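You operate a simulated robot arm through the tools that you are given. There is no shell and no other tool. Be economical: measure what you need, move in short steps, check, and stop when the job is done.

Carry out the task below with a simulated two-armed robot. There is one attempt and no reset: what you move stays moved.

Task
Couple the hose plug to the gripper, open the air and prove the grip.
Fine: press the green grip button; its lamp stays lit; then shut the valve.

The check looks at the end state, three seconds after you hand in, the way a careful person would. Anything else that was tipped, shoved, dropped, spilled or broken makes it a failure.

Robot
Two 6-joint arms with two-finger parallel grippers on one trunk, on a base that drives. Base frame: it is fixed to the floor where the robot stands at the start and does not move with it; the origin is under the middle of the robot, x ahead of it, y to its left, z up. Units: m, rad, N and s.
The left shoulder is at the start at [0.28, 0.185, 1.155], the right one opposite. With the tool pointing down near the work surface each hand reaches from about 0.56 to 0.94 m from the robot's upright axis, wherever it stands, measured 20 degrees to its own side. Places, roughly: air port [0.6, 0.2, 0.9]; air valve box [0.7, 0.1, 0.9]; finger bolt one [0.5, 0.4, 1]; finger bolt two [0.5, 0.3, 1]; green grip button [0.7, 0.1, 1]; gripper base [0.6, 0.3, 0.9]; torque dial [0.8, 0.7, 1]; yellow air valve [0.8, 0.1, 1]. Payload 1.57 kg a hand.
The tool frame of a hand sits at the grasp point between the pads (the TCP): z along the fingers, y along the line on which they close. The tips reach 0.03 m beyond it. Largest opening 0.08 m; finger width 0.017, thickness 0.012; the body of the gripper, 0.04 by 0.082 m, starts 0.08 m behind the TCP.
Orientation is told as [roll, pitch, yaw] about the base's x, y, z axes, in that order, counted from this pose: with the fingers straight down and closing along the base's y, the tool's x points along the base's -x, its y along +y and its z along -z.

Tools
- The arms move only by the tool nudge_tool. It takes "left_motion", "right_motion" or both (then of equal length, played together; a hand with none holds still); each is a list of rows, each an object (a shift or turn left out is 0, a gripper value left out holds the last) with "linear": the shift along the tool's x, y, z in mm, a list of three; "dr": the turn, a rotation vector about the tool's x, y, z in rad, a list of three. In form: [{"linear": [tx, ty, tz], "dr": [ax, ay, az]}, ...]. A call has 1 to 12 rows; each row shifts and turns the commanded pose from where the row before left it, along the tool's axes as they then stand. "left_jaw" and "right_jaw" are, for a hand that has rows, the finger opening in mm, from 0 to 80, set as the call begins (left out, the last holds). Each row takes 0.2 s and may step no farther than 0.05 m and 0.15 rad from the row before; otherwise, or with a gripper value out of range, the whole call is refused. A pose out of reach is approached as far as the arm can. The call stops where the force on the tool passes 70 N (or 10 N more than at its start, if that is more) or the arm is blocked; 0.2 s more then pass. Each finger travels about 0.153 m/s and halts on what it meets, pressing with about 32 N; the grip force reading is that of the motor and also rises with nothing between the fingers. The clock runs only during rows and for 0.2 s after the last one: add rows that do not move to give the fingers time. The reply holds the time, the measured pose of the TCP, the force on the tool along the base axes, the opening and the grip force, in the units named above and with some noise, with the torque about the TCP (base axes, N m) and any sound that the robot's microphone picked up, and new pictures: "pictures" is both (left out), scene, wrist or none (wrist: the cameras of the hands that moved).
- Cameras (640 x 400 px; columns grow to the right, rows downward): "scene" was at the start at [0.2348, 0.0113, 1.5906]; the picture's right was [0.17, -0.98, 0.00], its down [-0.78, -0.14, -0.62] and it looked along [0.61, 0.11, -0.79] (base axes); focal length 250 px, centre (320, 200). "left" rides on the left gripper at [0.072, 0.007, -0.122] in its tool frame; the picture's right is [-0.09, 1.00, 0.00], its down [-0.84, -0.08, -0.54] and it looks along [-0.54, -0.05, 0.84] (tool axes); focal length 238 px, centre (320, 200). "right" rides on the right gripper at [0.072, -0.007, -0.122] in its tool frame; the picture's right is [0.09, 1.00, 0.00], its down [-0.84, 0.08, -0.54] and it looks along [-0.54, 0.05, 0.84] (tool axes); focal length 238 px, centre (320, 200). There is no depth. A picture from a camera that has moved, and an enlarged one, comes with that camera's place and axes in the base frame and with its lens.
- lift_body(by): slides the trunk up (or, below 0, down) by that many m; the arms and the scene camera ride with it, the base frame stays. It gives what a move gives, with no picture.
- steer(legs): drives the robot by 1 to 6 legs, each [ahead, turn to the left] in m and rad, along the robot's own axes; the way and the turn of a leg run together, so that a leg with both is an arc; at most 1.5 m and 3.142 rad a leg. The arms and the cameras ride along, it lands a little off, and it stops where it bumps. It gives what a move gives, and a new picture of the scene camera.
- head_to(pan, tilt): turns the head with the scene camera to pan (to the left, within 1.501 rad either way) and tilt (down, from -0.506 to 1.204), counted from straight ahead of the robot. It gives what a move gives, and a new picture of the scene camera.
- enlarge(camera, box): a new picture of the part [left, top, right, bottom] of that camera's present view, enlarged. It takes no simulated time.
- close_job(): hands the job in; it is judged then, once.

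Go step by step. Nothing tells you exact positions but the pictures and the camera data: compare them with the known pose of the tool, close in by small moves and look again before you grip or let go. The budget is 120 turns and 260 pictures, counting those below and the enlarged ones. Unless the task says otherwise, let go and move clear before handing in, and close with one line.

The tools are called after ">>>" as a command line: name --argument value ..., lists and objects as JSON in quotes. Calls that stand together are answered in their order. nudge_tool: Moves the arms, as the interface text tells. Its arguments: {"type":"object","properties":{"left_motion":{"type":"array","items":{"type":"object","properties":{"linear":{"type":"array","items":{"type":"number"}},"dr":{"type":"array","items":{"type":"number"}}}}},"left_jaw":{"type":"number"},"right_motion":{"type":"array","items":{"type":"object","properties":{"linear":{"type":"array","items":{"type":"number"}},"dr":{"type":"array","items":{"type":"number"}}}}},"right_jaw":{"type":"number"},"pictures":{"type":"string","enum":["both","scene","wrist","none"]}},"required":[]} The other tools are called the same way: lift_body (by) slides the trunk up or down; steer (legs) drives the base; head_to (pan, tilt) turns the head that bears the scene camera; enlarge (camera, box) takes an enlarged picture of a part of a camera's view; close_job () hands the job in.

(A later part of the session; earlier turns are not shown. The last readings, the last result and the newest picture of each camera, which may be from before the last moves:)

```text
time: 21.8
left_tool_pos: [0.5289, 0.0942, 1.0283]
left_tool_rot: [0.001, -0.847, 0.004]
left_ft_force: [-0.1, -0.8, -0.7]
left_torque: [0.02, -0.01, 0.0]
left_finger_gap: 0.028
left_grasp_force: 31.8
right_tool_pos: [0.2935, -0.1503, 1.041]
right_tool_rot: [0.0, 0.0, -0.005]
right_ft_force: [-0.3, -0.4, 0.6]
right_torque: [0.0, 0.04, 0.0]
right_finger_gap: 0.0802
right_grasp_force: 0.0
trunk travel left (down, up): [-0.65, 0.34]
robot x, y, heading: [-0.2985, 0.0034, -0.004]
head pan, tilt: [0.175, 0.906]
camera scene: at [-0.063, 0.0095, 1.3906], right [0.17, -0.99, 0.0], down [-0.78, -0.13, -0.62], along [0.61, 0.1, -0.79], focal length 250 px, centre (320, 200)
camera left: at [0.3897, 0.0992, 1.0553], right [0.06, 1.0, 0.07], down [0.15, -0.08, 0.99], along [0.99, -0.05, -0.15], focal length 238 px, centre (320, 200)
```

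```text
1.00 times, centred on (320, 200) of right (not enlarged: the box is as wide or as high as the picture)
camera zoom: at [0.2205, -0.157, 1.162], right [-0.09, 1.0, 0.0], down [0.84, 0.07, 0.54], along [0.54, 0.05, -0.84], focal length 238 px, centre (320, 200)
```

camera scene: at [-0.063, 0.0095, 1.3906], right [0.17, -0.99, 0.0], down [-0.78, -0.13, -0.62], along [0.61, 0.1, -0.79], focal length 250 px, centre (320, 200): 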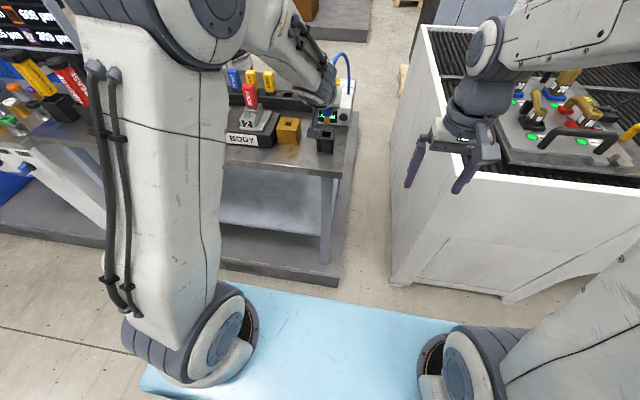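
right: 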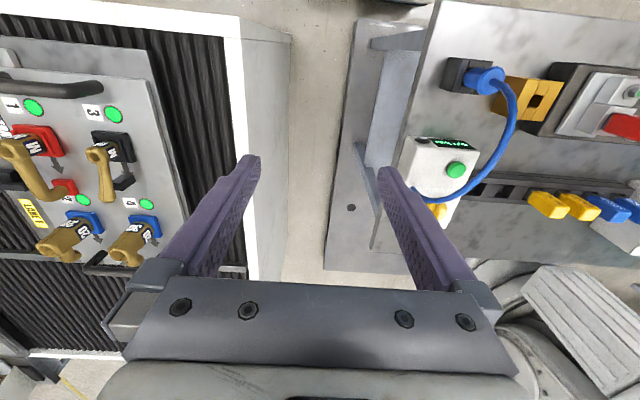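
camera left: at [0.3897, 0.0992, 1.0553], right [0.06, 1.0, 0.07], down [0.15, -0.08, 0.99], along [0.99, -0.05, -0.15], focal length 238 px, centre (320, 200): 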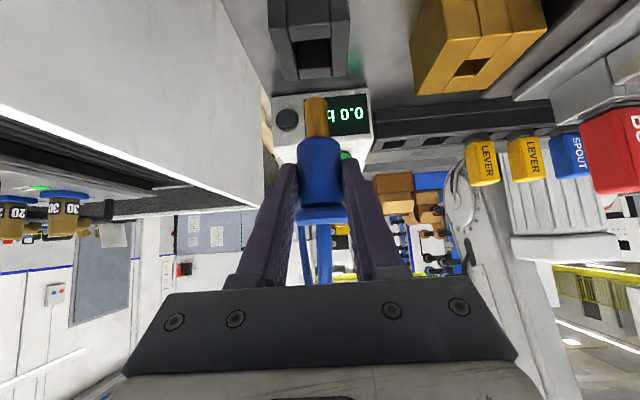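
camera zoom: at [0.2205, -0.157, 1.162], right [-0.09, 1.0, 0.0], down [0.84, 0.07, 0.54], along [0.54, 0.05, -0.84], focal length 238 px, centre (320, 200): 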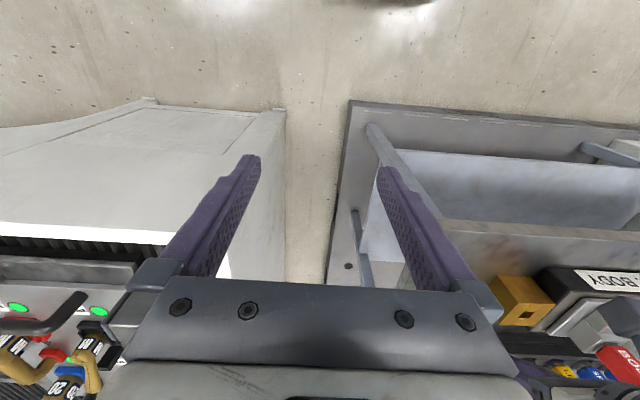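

>>> nudge_tool --right_motion '[{"linear": [-41, 0, -22]}, {"linear": [-41, 0, -22]}, {"linear": [-41, 0, -22]}, {"linear": [-41, 0, -22]}, {"linear": [-41, 0, -22]}, {"dr": [0, 0, -0.15]}, {"dr": [0, 0, -0.15]}, {"dr": [0, 0, -0.15]}, {"dr": [0, 0, -0.15]}, {"dr": [0, 0, -0.15]}, {"dr": [0, 0, -0.15]}, {"dr": [0, 0, -0.15]}]'

```text
time: 24.4
left_tool_pos: [0.5289, 0.0941, 1.0277]
left_tool_rot: [0.001, -0.846, 0.002]
left_ft_force: [-0.1, -1.2, -0.1]
left_torque: [0.01, 0.0, 0.0]
left_finger_gap: 0.0282
left_grasp_force: 32.5
right_tool_pos: [0.4971, -0.1494, 1.1508]
right_tool_rot: [0.001, -0.001, 1.045]
right_ft_force: [-0.1, -0.5, 0.6]
right_torque: [0.0, -0.03, 0.01]
right_finger_gap: 0.0801
right_grasp_force: 0.0
trunk travel left (down, up): [-0.65, 0.34]
robot x, y, heading: [-0.2977, -0.0022, -0.006]
head pan, tilt: [0.175, 0.906]
camera scene: at [-0.0629, 0.0095, 1.3906], right [0.17, -0.99, 0.0], down [-0.78, -0.13, -0.62], along [0.61, 0.1, -0.79], focal length 250 px, centre (320, 200)
camera right: at [0.4669, -0.2164, 1.2721], right [-0.91, 0.42, 0.0], down [0.35, 0.76, 0.54], along [0.23, 0.49, -0.84], focal length 238 px, centre (320, 200)
```

scene: 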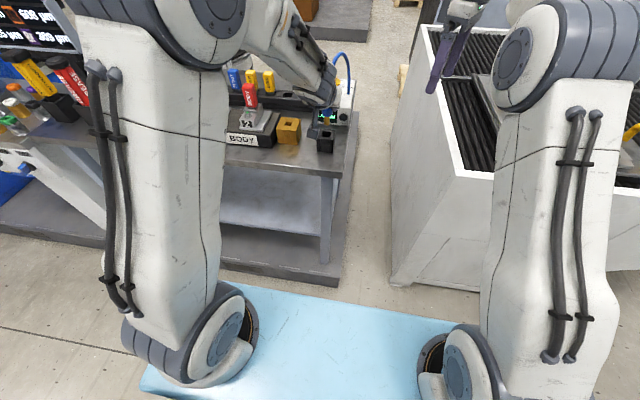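
right: 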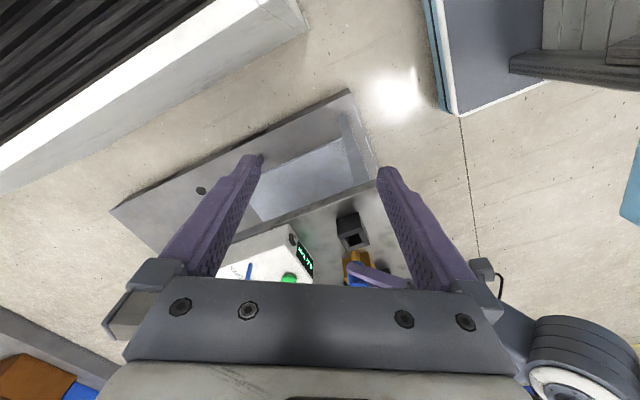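

>>> nudge_tool --right_motion '[{"linear": [0, 0, -20], "dr": [0, -0.15, 0]}, {"linear": [0, 0, 0], "dr": [0, -0.15, 0]}, {"dr": [0, -0.15, 0]}, {"dr": [0, -0.15, 0]}]' --pictures "wrist"

>>> enlarge --camera "right" --box '[260, 100, 400, 240]'

```text
time: 25.4
left_tool_pos: [0.5292, 0.0936, 1.0275]
left_tool_rot: [0.001, -0.846, 0.001]
left_ft_force: [0.5, 0.2, -0.6]
left_torque: [-0.01, 0.01, 0.01]
left_finger_gap: 0.028
left_grasp_force: 32.1
right_tool_pos: [0.4969, -0.1518, 1.1694]
right_tool_rot: [-0.003, -0.602, 1.043]
right_ft_force: [-0.1, 0.5, 0.3]
right_torque: [0.01, 0.01, 0.01]
right_finger_gap: 0.0801
right_grasp_force: 0.1
trunk travel left (down, up): [-0.65, 0.34]
robot x, y, heading: [-0.3002, 0.0008, -0.003]
head pan, tilt: [0.175, 0.906]
camera right: at [0.439, -0.2655, 1.2288], right [-0.9, 0.44, -0.05], down [0.12, 0.37, 0.92], along [0.42, 0.82, -0.39], focal length 238 px, centre (320, 200)
```

right: 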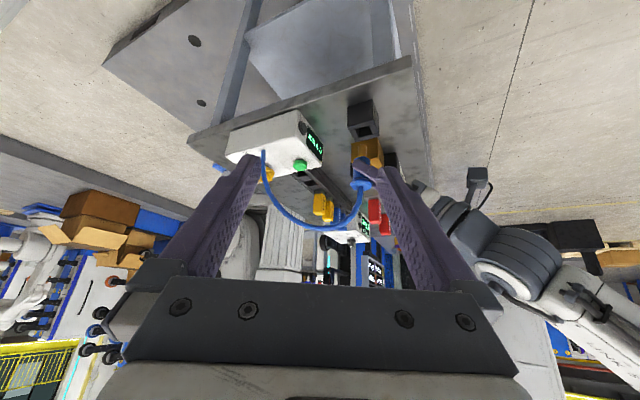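

```text
2.86 times, centred on (330, 170) of right
camera zoom: at [0.439, -0.2655, 1.2288], right [-0.9, 0.44, -0.05], down [0.12, 0.37, 0.92], along [0.42, 0.82, -0.39], focal length 681 px, centre (291, 286)
```

zoom: 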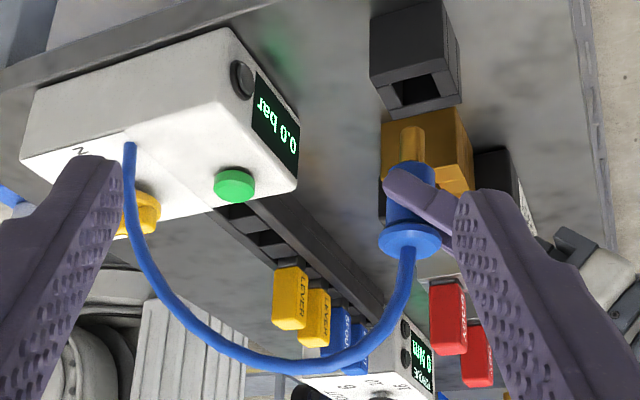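

The plug hangs upright. I'll carry it over the port at this height and move the right camera to watch the fore-aft alignment.

>>> nudge_tool --left_motion '[{"linear": [-4.9, 40.5, 5.5]}, {"linear": [-4.9, 40.5, 5.5]}, {"linear": [-4.9, 40.5, 5.5]}, {"linear": [0, 0, 0]}]' --right_motion '[{"linear": [0, 30, 0]}, {"linear": [0, 30, 0]}, {"linear": [0, 30, 0]}, {"linear": [0, 0, 0]}]'

>>> enlarge --camera "right" --box '[260, 100, 400, 220]'

>>> enlarge --camera "left" --box '[240, 30, 400, 230]'

```text
time: 26.4
left_tool_pos: [0.5516, 0.2184, 1.0296]
left_tool_rot: [0.001, -0.847, 0.002]
left_ft_force: [-0.1, -0.2, -0.4]
left_torque: [-0.01, -0.04, -0.01]
left_finger_gap: 0.0282
left_grasp_force: 32.0
right_tool_pos: [0.4203, -0.1065, 1.1705]
right_tool_rot: [-0.002, -0.601, 1.044]
right_ft_force: [0.6, 0.5, 0.7]
right_torque: [-0.01, -0.02, 0.0]
right_finger_gap: 0.08
right_grasp_force: 0.1
trunk travel left (down, up): [-0.65, 0.34]
robot x, y, heading: [-0.2969, 0.0002, -0.007]
head pan, tilt: [0.175, 0.906]
camera scene: at [-0.0631, 0.0097, 1.3906], right [0.17, -0.99, 0.0], down [-0.78, -0.13, -0.62], along [0.61, 0.1, -0.79], focal length 250 px, centre (320, 200)
camera right: at [0.3619, -0.2207, 1.2309], right [-0.9, 0.44, -0.05], down [0.13, 0.37, 0.92], along [0.42, 0.82, -0.39], focal length 238 px, centre (320, 200)
camera left: at [0.4128, 0.2233, 1.0559], right [0.06, 1.0, 0.07], down [0.15, -0.08, 0.99], along [0.99, -0.05, -0.15], focal length 238 px, centre (320, 200)
```

scene: 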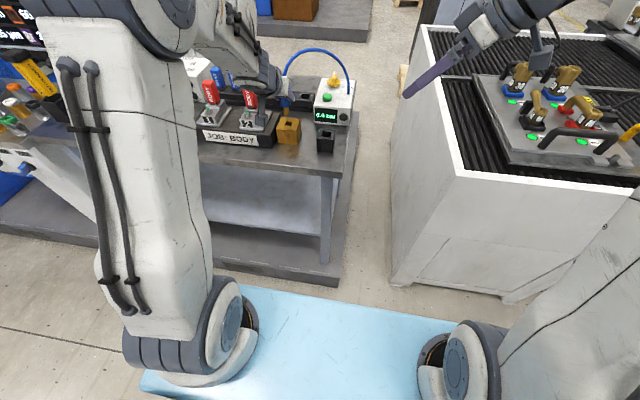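
right: 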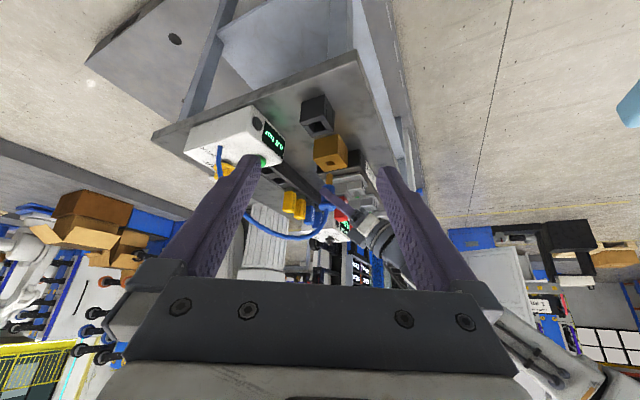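
left: 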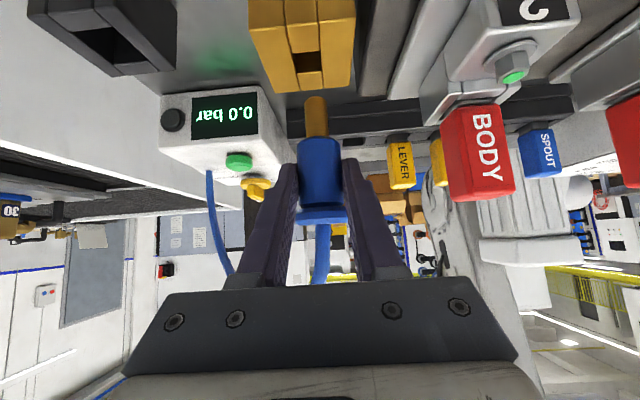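

```text
3.33 times, centred on (330, 160) of right
camera zoom: at [0.3619, -0.2207, 1.2309], right [-0.9, 0.44, -0.05], down [0.13, 0.37, 0.92], along [0.42, 0.82, -0.39], focal length 794 px, centre (287, 333)
```

zoom: 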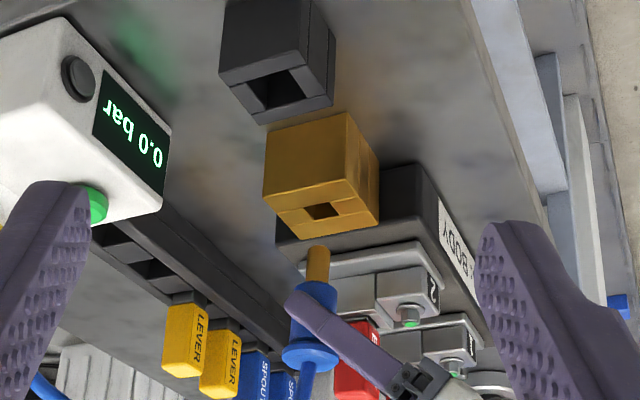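

```text
2.00 times, centred on (320, 130) of left
camera zoom: at [0.4128, 0.2233, 1.0559], right [0.06, 1.0, 0.07], down [0.15, -0.08, 0.99], along [0.99, -0.05, -0.15], focal length 477 px, centre (320, 340)
```

zoom: 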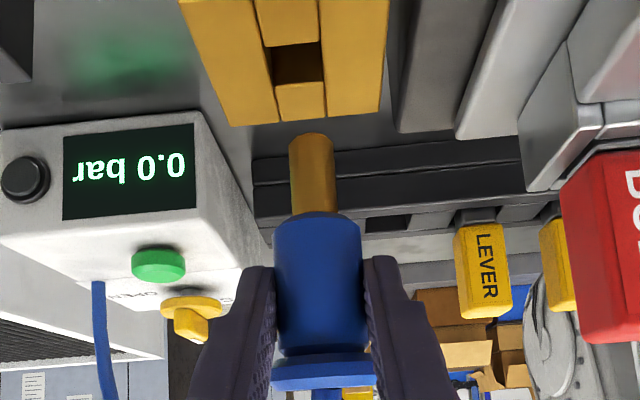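

Shank tip is about 4 mm too far ahead and 3 mm too far left of the hole. I'll correct that and lower it to just above the port.

>>> nudge_tool --left_motion '[{"linear": [2.65, -3, -3]}, {"linear": [7.5, 0, 6.6]}, {"linear": [7.5, 0, 6.6]}, {"linear": [0, 0, 0]}]' --pictures "none"

>>> enlarge --camera "right" --box '[300, 110, 370, 180]'

>>> enlarge --camera "left" --box '[260, 30, 380, 130]'

```text
time: 27.4
left_tool_pos: [0.5462, 0.2126, 1.0167]
left_tool_rot: [0.0, -0.845, 0.002]
left_ft_force: [-0.7, 0.6, -0.2]
left_torque: [0.01, -0.01, 0.02]
left_finger_gap: 0.0282
left_grasp_force: 31.8
left hand out of reach, approached as far as the arm can: row 2, 3
right_tool_pos: [0.4224, -0.1073, 1.1712]
right_tool_rot: [0.002, -0.599, 1.044]
right_ft_force: [-0.8, 0.3, 0.6]
right_torque: [0.0, -0.01, -0.03]
right_finger_gap: 0.0798
right_grasp_force: 0.1
trunk travel left (down, up): [-0.65, 0.34]
robot x, y, heading: [-0.2962, 0.0012, -0.004]
head pan, tilt: [0.175, 0.906]
```

```text
5.71 times, centred on (335, 145) of right
camera zoom: at [0.3623, -0.221, 1.2307], right [-0.9, 0.44, -0.05], down [0.13, 0.37, 0.92], along [0.42, 0.82, -0.39], focal length 1362 px, centre (234, 514)
```

zoom: 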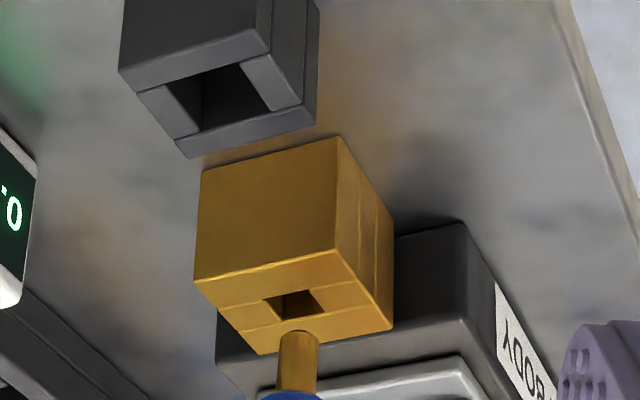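

```text
4.00 times, centred on (320, 80) of left
camera zoom: at [0.4072, 0.2182, 1.0448], right [0.06, 1.0, 0.07], down [0.15, -0.08, 0.99], along [0.99, -0.05, -0.15], focal length 953 px, centre (320, 680)
```

zoom: 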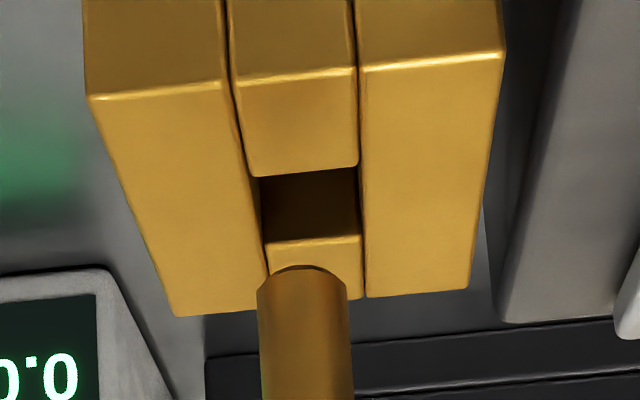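

The arm ran out of wrist range again. I'll raise the hand and drop the trunk further to give it room.

>>> nudge_tool --left_motion '[{"linear": [-22.5, 0, -19.9]}, {"linear": [-22.5, 0, -19.9]}, {"linear": [-22.5, 0, -19.9]}, {"linear": [0, 0, 0]}]' --pictures "none"

```text
time: 28.4
left_tool_pos: [0.5459, 0.2087, 1.0889]
left_tool_rot: [-0.001, -0.848, 0.002]
left_ft_force: [0.0, -1.4, -1.0]
left_torque: [-0.03, 0.02, 0.01]
left_finger_gap: 0.0282
left_grasp_force: 32.3
left hand out of reach, approached as far as the arm can: row 1, 2
right_tool_pos: [0.4212, -0.1064, 1.1706]
right_tool_rot: [-0.002, -0.6, 1.044]
right_ft_force: [0.6, 0.1, 0.0]
right_torque: [0.0, -0.03, -0.03]
right_finger_gap: 0.08
right_grasp_force: 0.1
trunk travel left (down, up): [-0.65, 0.34]
robot x, y, heading: [-0.2955, -0.0021, -0.004]
head pan, tilt: [0.175, 0.906]
```

>>> lift_body --by -0.06

>>> nudge_tool --left_motion '[{"linear": [-22.5, 0, -19.9]}, {"linear": [-22.5, 0, -19.9]}, {"linear": [-22.5, 0, -19.9]}, {"linear": [0, 0, 0]}]' --pictures "none"

>>> lift_body --by -0.07

>>> nudge_tool --left_motion '[{"linear": [0, 0, 0]}]'

```text
time: 29.4
left_tool_pos: [0.5469, 0.2093, 1.0279]
left_tool_rot: [-0.004, -0.849, 0.002]
left_ft_force: [-0.7, 0.1, -1.6]
left_torque: [0.0, 0.03, 0.0]
left_finger_gap: 0.0281
left_grasp_force: 32.5
right_tool_pos: [0.4212, -0.1078, 1.1102]
right_tool_rot: [0.0, -0.6, 1.046]
right_ft_force: [0.6, 0.3, -0.2]
right_torque: [-0.03, -0.02, 0.0]
right_finger_gap: 0.0798
right_grasp_force: 0.1
trunk travel left (down, up): [-0.59, 0.4]
robot x, y, heading: [-0.2989, 0.0, -0.002]
head pan, tilt: [0.175, 0.906]
```

```text
time: 30.4
left_tool_pos: [0.5392, 0.2347, 1.1085]
left_tool_rot: [-0.013, -0.854, 0.002]
left_ft_force: [0.1, -0.1, -1.0]
left_torque: [-0.02, 0.0, 0.02]
left_finger_gap: 0.0282
left_grasp_force: 31.5
left hand out of reach, approached as far as the arm can: row 1, 2, 3
right_tool_pos: [0.4211, -0.1079, 1.1112]
right_tool_rot: [0.0, -0.6, 1.044]
right_ft_force: [0.3, 1.0, 0.5]
right_torque: [0.01, 0.02, 0.02]
right_finger_gap: 0.0799
right_grasp_force: 0.0
trunk travel left (down, up): [-0.59, 0.4]
robot x, y, heading: [-0.2967, 0.0022, -0.002]
head pan, tilt: [0.175, 0.906]
```

```text
time: 31.5
left_tool_pos: [0.5391, 0.2351, 1.0418]
left_tool_rot: [-0.014, -0.854, 0.001]
left_ft_force: [-0.2, -0.2, -1.3]
left_torque: [-0.03, 0.0, 0.0]
left_finger_gap: 0.0279
left_grasp_force: 32.0
right_tool_pos: [0.4211, -0.1081, 1.0403]
right_tool_rot: [0.0, -0.601, 1.044]
right_ft_force: [0.3, 0.3, -0.3]
right_torque: [-0.03, 0.02, 0.01]
right_finger_gap: 0.0798
right_grasp_force: 0.0
trunk travel left (down, up): [-0.52, 0.47]
robot x, y, heading: [-0.2943, -0.0028, -0.008]
head pan, tilt: [0.175, 0.906]
```

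```text
time: 31.9
left_tool_pos: [0.5392, 0.2344, 1.0388]
left_tool_rot: [-0.014, -0.854, 0.002]
left_ft_force: [-0.3, 0.3, -0.6]
left_torque: [-0.03, 0.01, 0.0]
left_finger_gap: 0.028
left_grasp_force: 31.4
right_tool_pos: [0.4206, -0.106, 1.0413]
right_tool_rot: [0.001, -0.599, 1.044]
right_ft_force: [0.6, -0.1, -0.2]
right_torque: [0.01, -0.01, -0.01]
right_finger_gap: 0.0801
right_grasp_force: 0.0
trunk travel left (down, up): [-0.52, 0.47]
robot x, y, heading: [-0.299, 0.0019, -0.003]
head pan, tilt: [0.175, 0.906]
camera scene: at [-0.063, 0.0096, 1.2606], right [0.17, -0.99, 0.0], down [-0.78, -0.13, -0.62], along [0.61, 0.1, -0.79], focal length 250 px, centre (320, 200)
camera left: at [0.4005, 0.2423, 1.0658], right [0.07, 1.0, 0.06], down [0.14, -0.07, 0.99], along [0.99, -0.06, -0.15], focal length 238 px, centre (320, 200)
```

scene: 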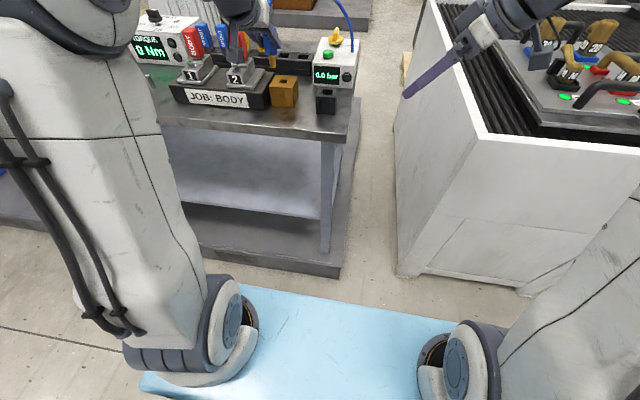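
left: 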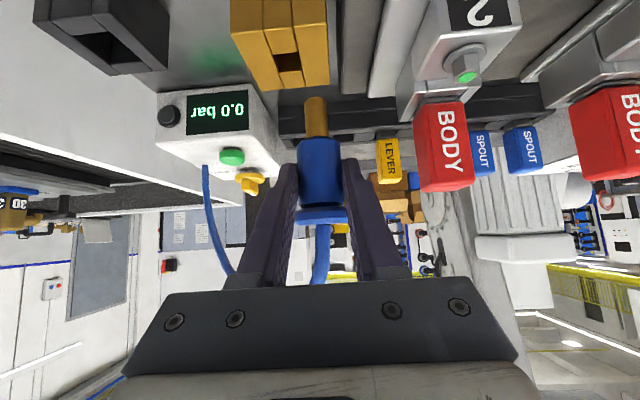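

The arm behaves badly near y = 0.21 at this tilt, but it worked well in the robot-relative pose used at the pick. I'll raise the trunk back, bring the hand to that pose, then turn and drive the base so the port sits where the holder was; the plug is round, so yaw doesn't matter.

>>> lift_body --by 0.13

>>> nudge_tool --left_motion '[{"linear": [0, -35, 0]}, {"linear": [0, -35, 0]}, {"linear": [0, -35, 0]}, {"linear": [0, -35, 0]}, {"linear": [22.5, 0, 19.9]}, {"linear": [22.5, 0, 19.9]}, {"linear": [22.5, 0, 19.9]}, {"linear": [0, 0, 0]}]'

```text
time: 33.5
left_tool_pos: [0.5391, 0.2359, 1.1684]
left_tool_rot: [-0.014, -0.854, 0.001]
left_ft_force: [0.7, -0.5, -1.2]
left_torque: [-0.03, -0.02, 0.0]
left_finger_gap: 0.0279
left_grasp_force: 32.5
right_tool_pos: [0.4211, -0.1073, 1.1705]
right_tool_rot: [0.0, -0.6, 1.045]
right_ft_force: [-0.1, 1.0, -0.6]
right_torque: [0.02, 0.0, -0.01]
right_finger_gap: 0.0798
right_grasp_force: 0.2
trunk travel left (down, up): [-0.65, 0.34]
robot x, y, heading: [-0.2968, 0.0041, -0.006]
head pan, tilt: [0.175, 0.906]
```

```text
time: 35.2
left_tool_pos: [0.5292, 0.2116, 1.0586]
left_tool_rot: [-0.015, -0.852, 0.002]
left_ft_force: [0.0, 0.0, -1.5]
left_torque: [0.01, 0.03, -0.04]
left_finger_gap: 0.0281
left_grasp_force: 31.6
left hand out of reach, approached as far as the arm can: row 1, 2, 3, 4
right_tool_pos: [0.4216, -0.1073, 1.1702]
right_tool_rot: [0.001, -0.601, 1.043]
right_ft_force: [0.9, 0.3, 0.8]
right_torque: [-0.01, -0.02, 0.0]
right_finger_gap: 0.0801
right_grasp_force: 0.1
trunk travel left (down, up): [-0.65, 0.34]
robot x, y, heading: [-0.298, -0.0007, -0.0]
head pan, tilt: [0.175, 0.906]
camera scene: at [-0.0628, 0.0096, 1.3906], right [0.17, -0.99, 0.0], down [-0.78, -0.13, -0.62], along [0.61, 0.1, -0.79], focal length 250 px, centre (320, 200)
camera left: at [0.3896, 0.2189, 1.0859], right [0.07, 1.0, 0.06], down [0.14, -0.07, 0.99], along [0.99, -0.06, -0.15], focal length 238 px, centre (320, 200)
```

scene: 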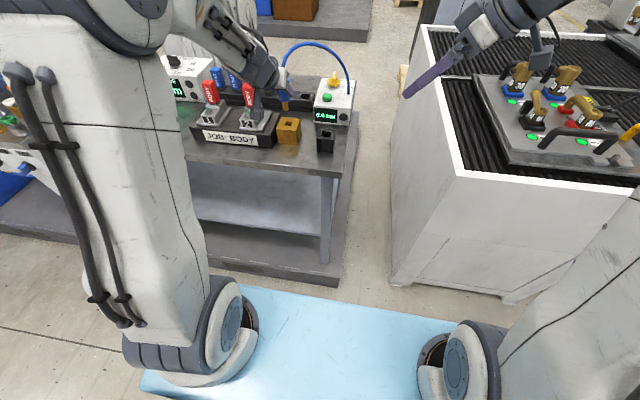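
left: 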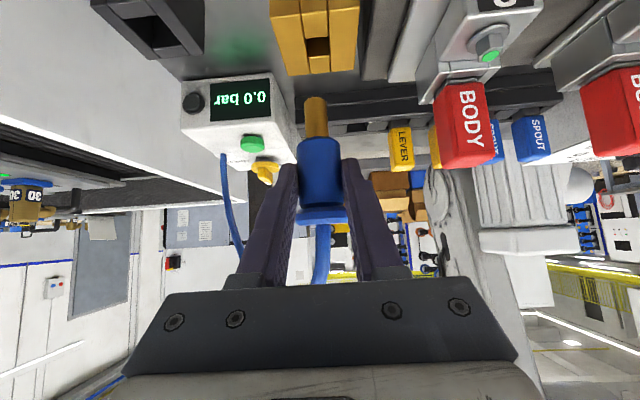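

>>> nudge_tool --left_motion '[{"linear": [0, -20, 0]}, {"linear": [0, -20, 0]}, {"linear": [0, -20, 0]}, {"linear": [0, -20, 0]}, {"linear": [0, -20, 0]}, {"linear": [0, -18, 0]}, {"linear": [0, 0, 0]}]' --pictures "wrist"

```text
time: 36.9
left_tool_pos: [0.5393, 0.1486, 1.0731]
left_tool_rot: [-0.009, -0.908, 0.007]
left_ft_force: [-0.4, -0.6, -0.7]
left_torque: [-0.01, 0.0, -0.01]
left_finger_gap: 0.0279
left_grasp_force: 31.8
left hand out of reach, approached as far as the arm can: row 3, 4, 5, 6
right_tool_pos: [0.4205, -0.1062, 1.1704]
right_tool_rot: [0.001, -0.602, 1.044]
right_ft_force: [0.1, -0.7, 0.0]
right_torque: [-0.02, -0.03, 0.0]
right_finger_gap: 0.0801
right_grasp_force: 0.0
trunk travel left (down, up): [-0.65, 0.34]
robot x, y, heading: [-0.299, -0.0006, -0.0]
head pan, tilt: [0.175, 0.906]
camera left: at [0.3995, 0.1552, 1.092], right [0.06, 1.0, 0.07], down [0.09, -0.07, 0.99], along [0.99, -0.05, -0.09], focal length 238 px, centre (320, 200)
```

left: 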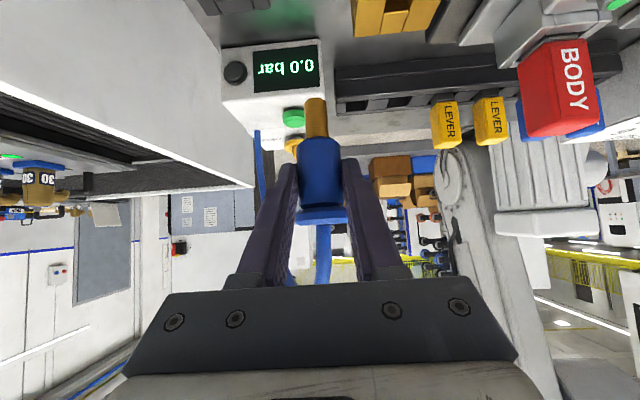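

>>> nudge_tool --left_motion '[{"linear": [12, 0, 10], "dr": [0, 0.03, 0]}, {"linear": [12, 0, 10], "dr": [0, 0.03, 0]}, {"linear": [0, -18, 0]}, {"linear": [0, -18, 0]}, {"linear": [0, -18, 0]}, {"linear": [0, 0, 0]}]' --pictures "wrist"

```text
time: 38.2
left_tool_pos: [0.541, 0.0922, 1.0416]
left_tool_rot: [-0.009, -0.847, 0.005]
left_ft_force: [0.2, -0.7, -0.9]
left_torque: [-0.02, 0.01, 0.01]
left_finger_gap: 0.0279
left_grasp_force: 31.9
right_tool_pos: [0.4198, -0.1078, 1.1716]
right_tool_rot: [0.0, -0.6, 1.044]
right_ft_force: [-0.6, -0.1, 0.7]
right_torque: [-0.02, 0.01, 0.01]
right_finger_gap: 0.0801
right_grasp_force: 0.0
trunk travel left (down, up): [-0.65, 0.34]
robot x, y, heading: [-0.2996, 0.0005, -0.008]
head pan, tilt: [0.175, 0.906]
camera left: at [0.4014, 0.0996, 1.0686], right [0.06, 1.0, 0.06], down [0.15, -0.07, 0.99], along [0.99, -0.05, -0.15], focal length 238 px, centre (320, 200)
```

left: 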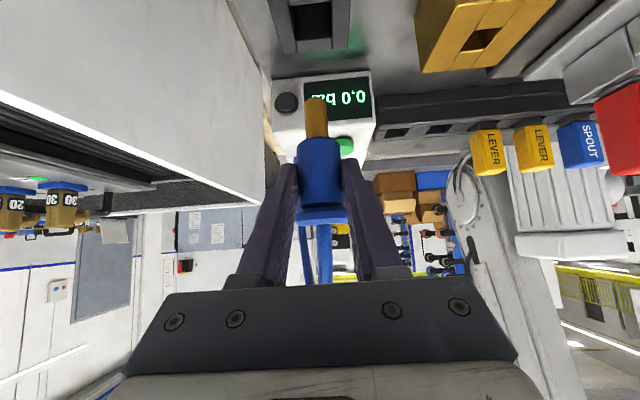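

Clean pose again. Now I'll trim back to the pick's relative x, then turn the base 0.132 rad left and drive 4 cm forward.

>>> nudge_tool --left_motion '[{"linear": [8.6, 2, -9.7], "dr": [-0.005, 0, 0.003]}, {"linear": [0, 0, 0]}]' --pictures "none"

>>> steer --legs '[[0, 0.135], [0.035, 0]]'

>>> enlarge --camera "right" --box '[220, 50, 460, 200]'

>>> enlarge --camera "left" --box '[260, 30, 380, 130]'

```text
time: 38.9
left_tool_pos: [0.5278, 0.0944, 1.042]
left_tool_rot: [-0.003, -0.848, 0.001]
left_ft_force: [0.1, -0.3, -1.3]
left_torque: [0.0, 0.0, -0.03]
left_finger_gap: 0.0283
left_grasp_force: 32.1
right_tool_pos: [0.4211, -0.1062, 1.1713]
right_tool_rot: [0.001, -0.599, 1.044]
right_ft_force: [0.1, -0.3, -0.5]
right_torque: [0.0, -0.01, -0.05]
right_finger_gap: 0.0801
right_grasp_force: 0.0
trunk travel left (down, up): [-0.65, 0.34]
robot x, y, heading: [-0.2978, -0.0048, -0.005]
head pan, tilt: [0.175, 0.906]
```

```text
time: 40.3
left_tool_pos: [0.5423, 0.206, 1.0421]
left_tool_rot: [-0.002, -0.846, 0.132]
left_ft_force: [-0.3, -0.1, -0.8]
left_torque: [-0.01, -0.02, -0.01]
left_finger_gap: 0.0282
left_grasp_force: 31.8
right_tool_pos: [0.4623, -0.0063, 1.1713]
right_tool_rot: [0.0, -0.601, 1.176]
right_ft_force: [-0.3, 0.3, -0.7]
right_torque: [0.03, -0.01, -0.03]
right_finger_gap: 0.08
right_grasp_force: 0.1
trunk travel left (down, up): [-0.65, 0.34]
robot x, y, heading: [-0.2628, 0.0046, 0.119]
head pan, tilt: [0.175, 0.906]
camera scene: at [-0.0324, 0.0445, 1.3906], right [0.3, -0.96, 0.0], down [-0.75, -0.23, -0.62], along [0.59, 0.18, -0.79], focal length 250 px, centre (320, 200)
```

scene: 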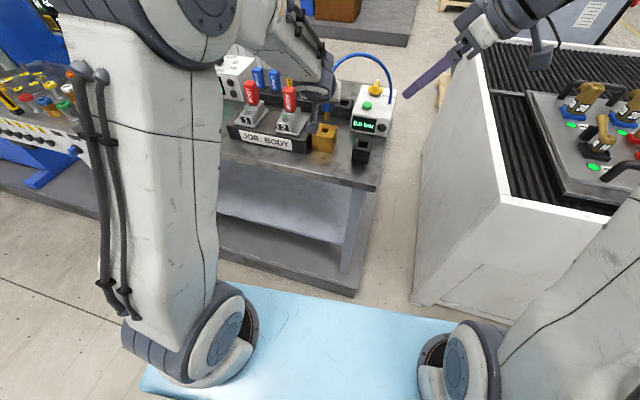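

```text
2.67 times, centred on (340, 125) of right
camera zoom: at [0.4197, -0.1282, 1.2309], right [-0.95, 0.31, -0.05], down [0.08, 0.39, 0.92], along [0.31, 0.87, -0.39], focal length 636 px, centre (267, 400)
```

zoom: 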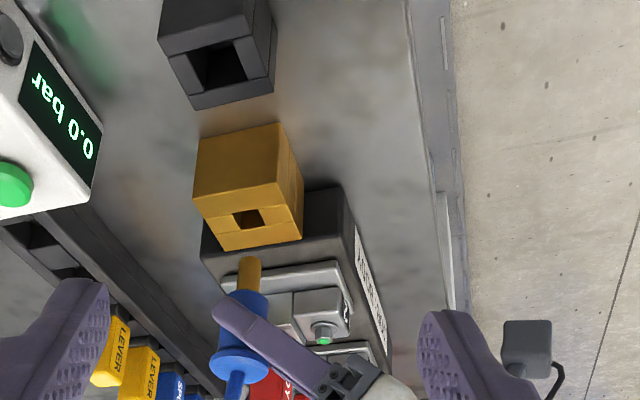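

```text
4.00 times, centred on (320, 80) of left
camera zoom: at [0.4039, 0.1941, 1.0688], right [-0.07, 1.0, 0.07], down [0.16, -0.06, 0.99], along [0.99, 0.08, -0.15], focal length 953 px, centre (320, 680)
```

zoom: 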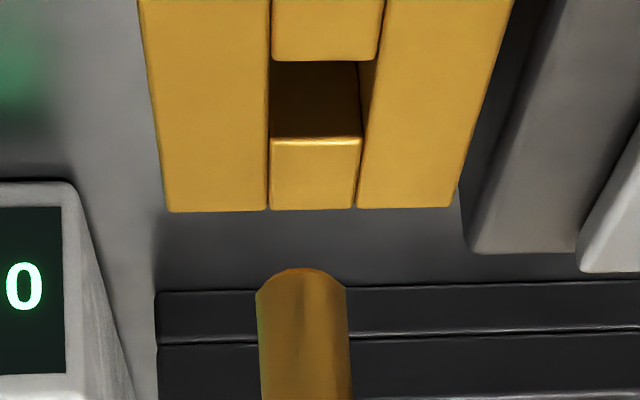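

Measured: shank at about (0.555, 0.2085), hole at (0.5625, 0.2145), tip z 0.978. I'll correct and come down to just above the port.

>>> nudge_tool --left_motion '[{"linear": [-5.4, 5.2, 6.1]}, {"linear": [8.2, 0, 7.3]}, {"linear": [8.2, 0, 7.3]}, {"linear": [6.2, 0, 5.5]}, {"linear": [0, 0, 0]}]' --pictures "none"

>>> enlarge --camera "right" --box '[280, 90, 360, 170]'

>>> enlarge --camera "left" --box '[260, 30, 380, 130]'

```text
time: 41.5
left_tool_pos: [0.5491, 0.2119, 1.008]
left_tool_rot: [0.001, -0.848, 0.131]
left_ft_force: [-0.7, -0.5, -1.6]
left_torque: [0.04, 0.0, -0.01]
left_finger_gap: 0.0281
left_grasp_force: 32.0
right_tool_pos: [0.463, -0.0069, 1.1719]
right_tool_rot: [0.002, -0.6, 1.176]
right_ft_force: [0.9, -0.7, -0.8]
right_torque: [0.01, -0.03, 0.02]
right_finger_gap: 0.0802
right_grasp_force: 0.1
trunk travel left (down, up): [-0.65, 0.34]
robot x, y, heading: [-0.2587, 0.0032, 0.127]
head pan, tilt: [0.175, 0.906]
```

```text
5.00 times, centred on (320, 130) of right
camera zoom: at [0.4201, -0.1282, 1.2307], right [-0.95, 0.31, -0.05], down [0.08, 0.39, 0.92], along [0.31, 0.87, -0.39], focal length 1192 px, centre (320, 550)
```

zoom: 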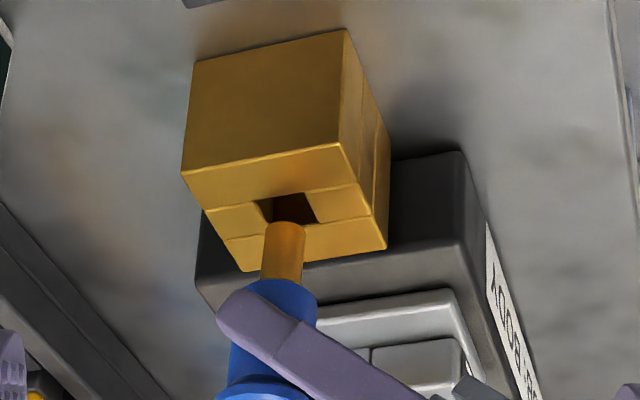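

```text
4.00 times, centred on (320, 80) of left
camera zoom: at [0.4101, 0.1999, 1.0369], right [-0.07, 1.0, 0.07], down [0.16, -0.06, 0.99], along [0.99, 0.08, -0.15], focal length 953 px, centre (320, 680)
```

zoom: 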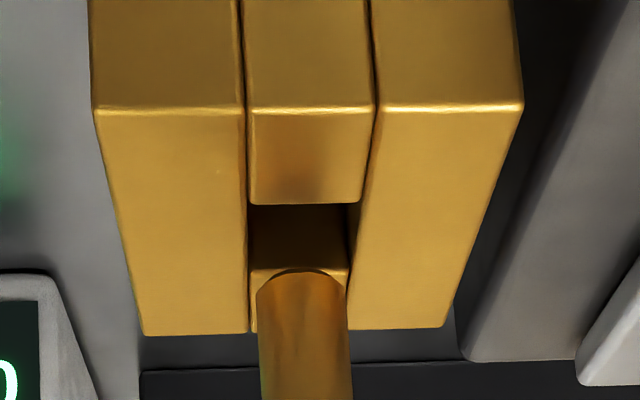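

Aligned to within about 2 mm; I'll nudge 2 mm ahead and start the insertion.

>>> nudge_tool --left_motion '[{"linear": [-1.3, 0.3, 1.5]}, {"linear": [6, 0, 5.3]}, {"linear": [6, 0, 5.3]}, {"linear": [3, 0, 2.6]}, {"linear": [0, 0, 0]}]' --pictures "none"

>>> enlarge --camera "right" --box '[280, 90, 360, 170]'

>>> enlarge --camera "left" --box '[250, 60, 390, 180]'

```text
time: 42.7
left_tool_pos: [0.5526, 0.2152, 0.9939]
left_tool_rot: [-0.001, -0.852, 0.131]
left_ft_force: [2.5, 0.0, 19.5]
left_torque: [0.02, -0.59, 0.01]
left_finger_gap: 0.0284
left_grasp_force: 31.6
right_tool_pos: [0.4618, -0.0086, 1.1729]
right_tool_rot: [-0.003, -0.6, 1.174]
right_ft_force: [0.3, 0.2, 0.2]
right_torque: [0.0, 0.04, -0.02]
right_finger_gap: 0.0797
right_grasp_force: 0.0
trunk travel left (down, up): [-0.65, 0.34]
robot x, y, heading: [-0.2638, 0.0031, 0.122]
head pan, tilt: [0.175, 0.906]
```

```text
5.00 times, centred on (320, 130) of right
camera zoom: at [0.4194, -0.1285, 1.2313], right [-0.95, 0.31, -0.05], down [0.08, 0.38, 0.92], along [0.31, 0.87, -0.39], focal length 1192 px, centre (320, 550)
```

zoom: 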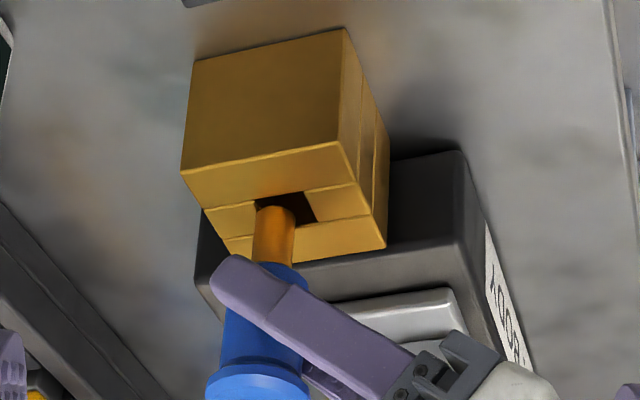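

```text
3.33 times, centred on (320, 120) of left
camera zoom: at [0.4139, 0.201, 1.0202], right [-0.07, 1.0, 0.07], down [0.15, -0.06, 0.99], along [0.99, 0.08, -0.15], focal length 794 px, centre (320, 467)
```

zoom: 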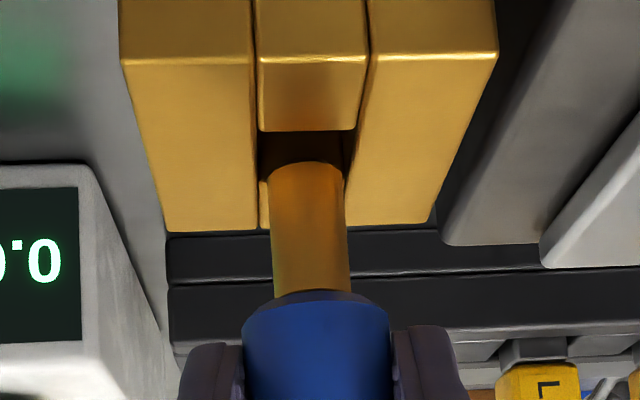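

It touched the far rim at 20 N: the shank is about 4 mm too far ahead. I'll lift slightly, shift back and retry.

>>> nudge_tool --left_motion '[{"linear": [-3, 0, -2.6]}, {"linear": [2.5, -0.3, -2.8]}, {"linear": [0, 0, 0]}]' --pictures "none"

>>> enlarge --camera "right" --box '[280, 90, 360, 170]'

>>> enlarge --camera "left" --box '[250, 60, 390, 180]'

```text
time: 43.5
left_tool_pos: [0.547, 0.2124, 0.9932]
left_tool_rot: [-0.003, -0.844, 0.134]
left_ft_force: [0.7, 0.5, 0.2]
left_torque: [-0.03, 0.03, 0.04]
left_finger_gap: 0.028
left_grasp_force: 32.1
right_tool_pos: [0.4633, -0.0074, 1.1709]
right_tool_rot: [0.0, -0.601, 1.176]
right_ft_force: [-0.5, -0.1, -0.1]
right_torque: [-0.01, 0.0, 0.01]
right_finger_gap: 0.0801
right_grasp_force: 0.0
trunk travel left (down, up): [-0.65, 0.34]
robot x, y, heading: [-0.2633, 0.0057, 0.127]
head pan, tilt: [0.175, 0.906]
```

```text
5.00 times, centred on (320, 130) of right
camera zoom: at [0.42, -0.1281, 1.2307], right [-0.95, 0.31, -0.05], down [0.08, 0.39, 0.92], along [0.31, 0.87, -0.39], focal length 1192 px, centre (320, 550)
```

zoom: 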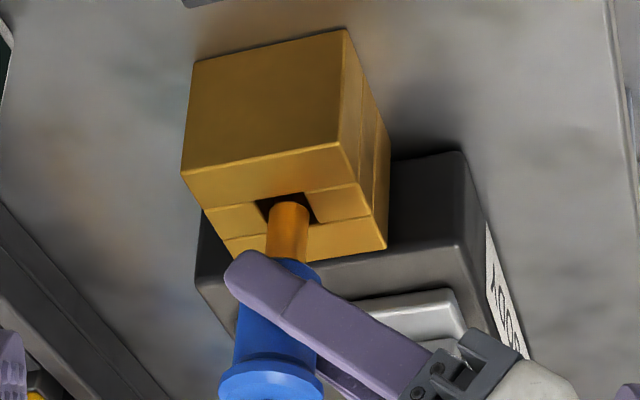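

```text
3.33 times, centred on (320, 120) of left
camera zoom: at [0.4086, 0.2002, 1.021], right [-0.07, 1.0, 0.07], down [0.16, -0.06, 0.99], along [0.98, 0.08, -0.16], focal length 794 px, centre (320, 467)
```

zoom: 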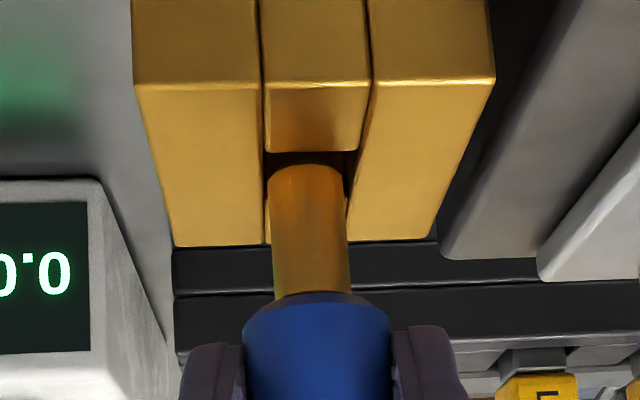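

>>> nudge_tool --left_motion '[{"linear": [-0.5, 0.6, 0.6]}, {"linear": [3, 0, 2.65]}, {"linear": [3, 0, 2.65]}, {"linear": [0, 0, 0]}]' --pictures "none"

>>> enlarge --camera "right" --box '[280, 90, 360, 170]'

>>> enlarge --camera "left" --box '[250, 60, 390, 180]'

```text
time: 44.5
left_tool_pos: [0.5499, 0.2133, 0.9871]
left_tool_rot: [-0.002, -0.849, 0.131]
left_ft_force: [-0.1, 0.3, -1.0]
left_torque: [0.0, -0.01, -0.01]
left_finger_gap: 0.0282
left_grasp_force: 32.1
right_tool_pos: [0.4628, -0.0068, 1.1711]
right_tool_rot: [0.002, -0.599, 1.175]
right_ft_force: [0.4, 0.5, 0.3]
right_torque: [0.02, 0.03, 0.0]
right_finger_gap: 0.0801
right_grasp_force: 0.0
trunk travel left (down, up): [-0.65, 0.34]
robot x, y, heading: [-0.2615, 0.0044, 0.121]
head pan, tilt: [0.175, 0.906]
```

```text
5.00 times, centred on (320, 130) of right
camera zoom: at [0.4201, -0.1282, 1.2307], right [-0.95, 0.31, -0.05], down [0.08, 0.39, 0.92], along [0.31, 0.87, -0.39], focal length 1192 px, centre (320, 550)
```

zoom: 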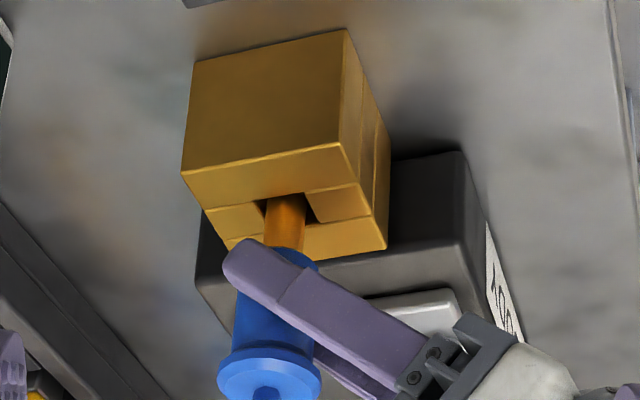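

```text
3.33 times, centred on (320, 120) of left
camera zoom: at [0.4103, 0.2013, 1.0143], right [-0.07, 1.0, 0.07], down [0.16, -0.06, 0.99], along [0.99, 0.08, -0.15], focal length 794 px, centre (320, 467)
```

zoom: 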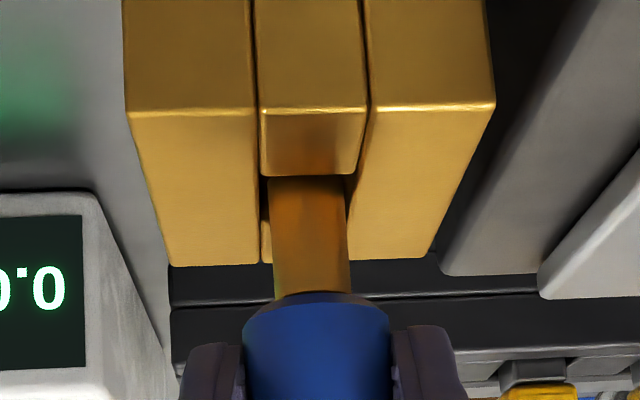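

The tip is inside the hole with no force, so I'll keep going down gently.

>>> nudge_tool --left_motion '[{"linear": [3, 0, 2.65]}, {"linear": [3, 0, 2.65]}, {"linear": [3, 0, 2.65]}, {"linear": [0, 0, 0]}]' --pictures "none"

>>> enlarge --camera "right" --box '[280, 90, 360, 170]'

>>> enlarge --camera "left" --box '[250, 60, 390, 180]'

```text
time: 45.5
left_tool_pos: [0.5486, 0.213, 0.975]
left_tool_rot: [0.0, -0.848, 0.13]
left_ft_force: [-0.1, 0.3, -0.5]
left_torque: [-0.01, 0.03, 0.01]
left_finger_gap: 0.0282
left_grasp_force: 31.9
right_tool_pos: [0.4633, -0.0085, 1.172]
right_tool_rot: [-0.002, -0.601, 1.176]
right_ft_force: [-0.3, 0.7, -0.4]
right_torque: [-0.02, -0.03, 0.0]
right_finger_gap: 0.0802
right_grasp_force: 0.1
trunk travel left (down, up): [-0.65, 0.34]
robot x, y, heading: [-0.2596, 0.0068, 0.127]
head pan, tilt: [0.175, 0.906]
```

```text
5.00 times, centred on (320, 130) of right
camera zoom: at [0.4201, -0.1282, 1.2307], right [-0.95, 0.31, -0.05], down [0.08, 0.39, 0.92], along [0.31, 0.87, -0.39], focal length 1192 px, centre (320, 550)
```

zoom: 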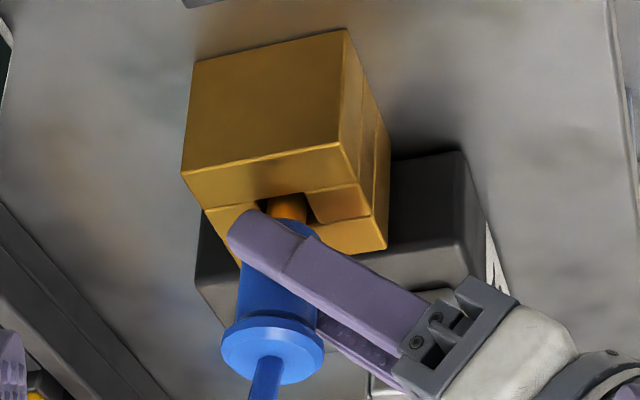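

```text
3.33 times, centred on (320, 120) of left
camera zoom: at [0.4097, 0.2008, 1.002], right [-0.07, 1.0, 0.07], down [0.16, -0.06, 0.99], along [0.99, 0.08, -0.15], focal length 794 px, centre (320, 467)
```

zoom: 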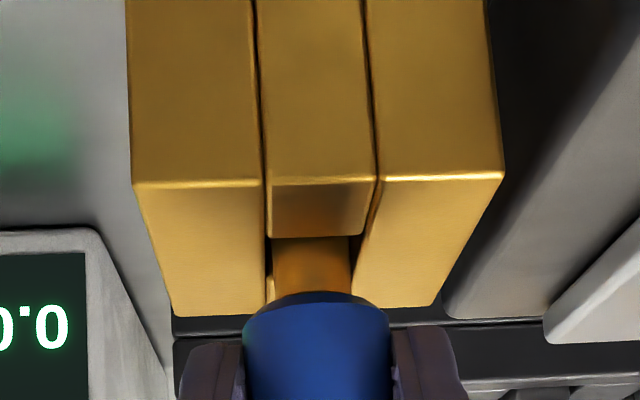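

>>> nudge_tool --left_motion '[{"linear": [3, 0, 2.65]}, {"linear": [3, 0, 2.65]}, {"linear": [2, 0, 1.8]}, {"linear": [0, 0, 0]}]' --pictures "none"

>>> enlarge --camera "right" --box '[280, 90, 360, 170]'

>>> enlarge --camera "left" --box '[250, 60, 390, 180]'

```text
time: 46.5
left_tool_pos: [0.5482, 0.2143, 0.9642]
left_tool_rot: [0.0, -0.846, 0.133]
left_ft_force: [0.1, 0.1, -1.1]
left_torque: [0.02, 0.04, 0.01]
left_finger_gap: 0.028
left_grasp_force: 32.0
right_tool_pos: [0.4632, -0.0072, 1.1708]
right_tool_rot: [0.0, -0.601, 1.176]
right_ft_force: [0.4, 0.3, 0.4]
right_torque: [0.02, 0.01, 0.03]
right_finger_gap: 0.08
right_grasp_force: 0.0
trunk travel left (down, up): [-0.65, 0.34]
robot x, y, heading: [-0.2612, 0.0031, 0.122]
head pan, tilt: [0.175, 0.906]
```

```text
5.00 times, centred on (320, 130) of right
camera zoom: at [0.4201, -0.1282, 1.2307], right [-0.95, 0.31, -0.05], down [0.08, 0.39, 0.92], along [0.31, 0.87, -0.39], focal length 1192 px, centre (320, 550)
```

zoom: 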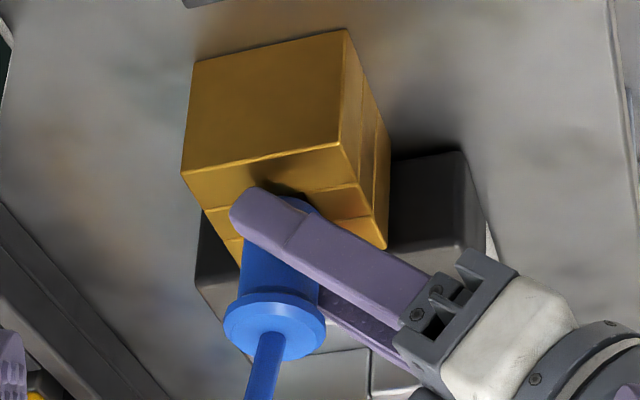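

```text
3.33 times, centred on (320, 120) of left
camera zoom: at [0.4099, 0.2014, 0.9914], right [-0.07, 1.0, 0.07], down [0.16, -0.06, 0.99], along [0.99, 0.08, -0.15], focal length 794 px, centre (320, 467)
```

zoom: 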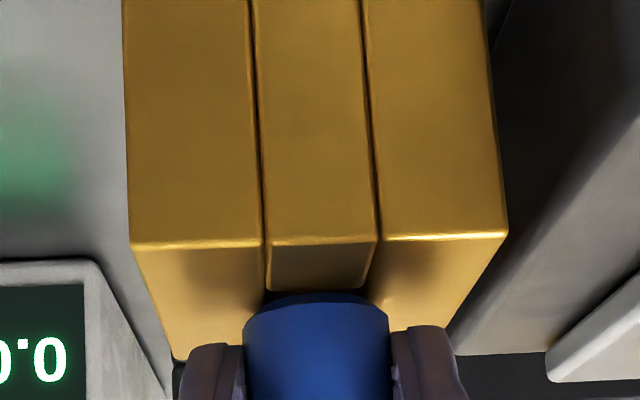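

Almost seated and still no force. I'll go down a few more millimetres until it bottoms out.

>>> nudge_tool --left_motion '[{"linear": [1.5, 0, 1.33]}, {"linear": [1.5, 0, 1.33]}, {"linear": [1.5, 0, 1.33]}, {"linear": [0, 0, 0]}]' --pictures "none"

>>> enlarge --camera "left" --box '[250, 60, 390, 180]'

```text
time: 47.5
left_tool_pos: [0.5497, 0.2132, 0.9628]
left_tool_rot: [-0.002, -0.857, 0.133]
left_ft_force: [-1.0, 0.5, 19.3]
left_torque: [0.11, -0.49, 0.04]
left_finger_gap: 0.0285
left_grasp_force: 31.9
right_tool_pos: [0.4628, -0.0074, 1.1729]
right_tool_rot: [-0.002, -0.6, 1.176]
right_ft_force: [-0.2, -0.2, -0.5]
right_torque: [0.02, 0.0, 0.01]
right_finger_gap: 0.08
right_grasp_force: 0.1
trunk travel left (down, up): [-0.65, 0.34]
robot x, y, heading: [-0.265, 0.0056, 0.122]
head pan, tilt: [0.175, 0.906]
```

```text
3.33 times, centred on (320, 120) of left
camera zoom: at [0.4106, 0.2006, 0.9887], right [-0.07, 1.0, 0.07], down [0.15, -0.06, 0.99], along [0.99, 0.08, -0.14], focal length 794 px, centre (320, 467)
```

zoom: 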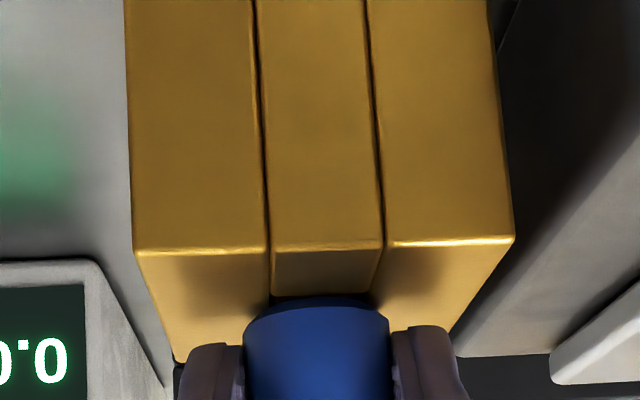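

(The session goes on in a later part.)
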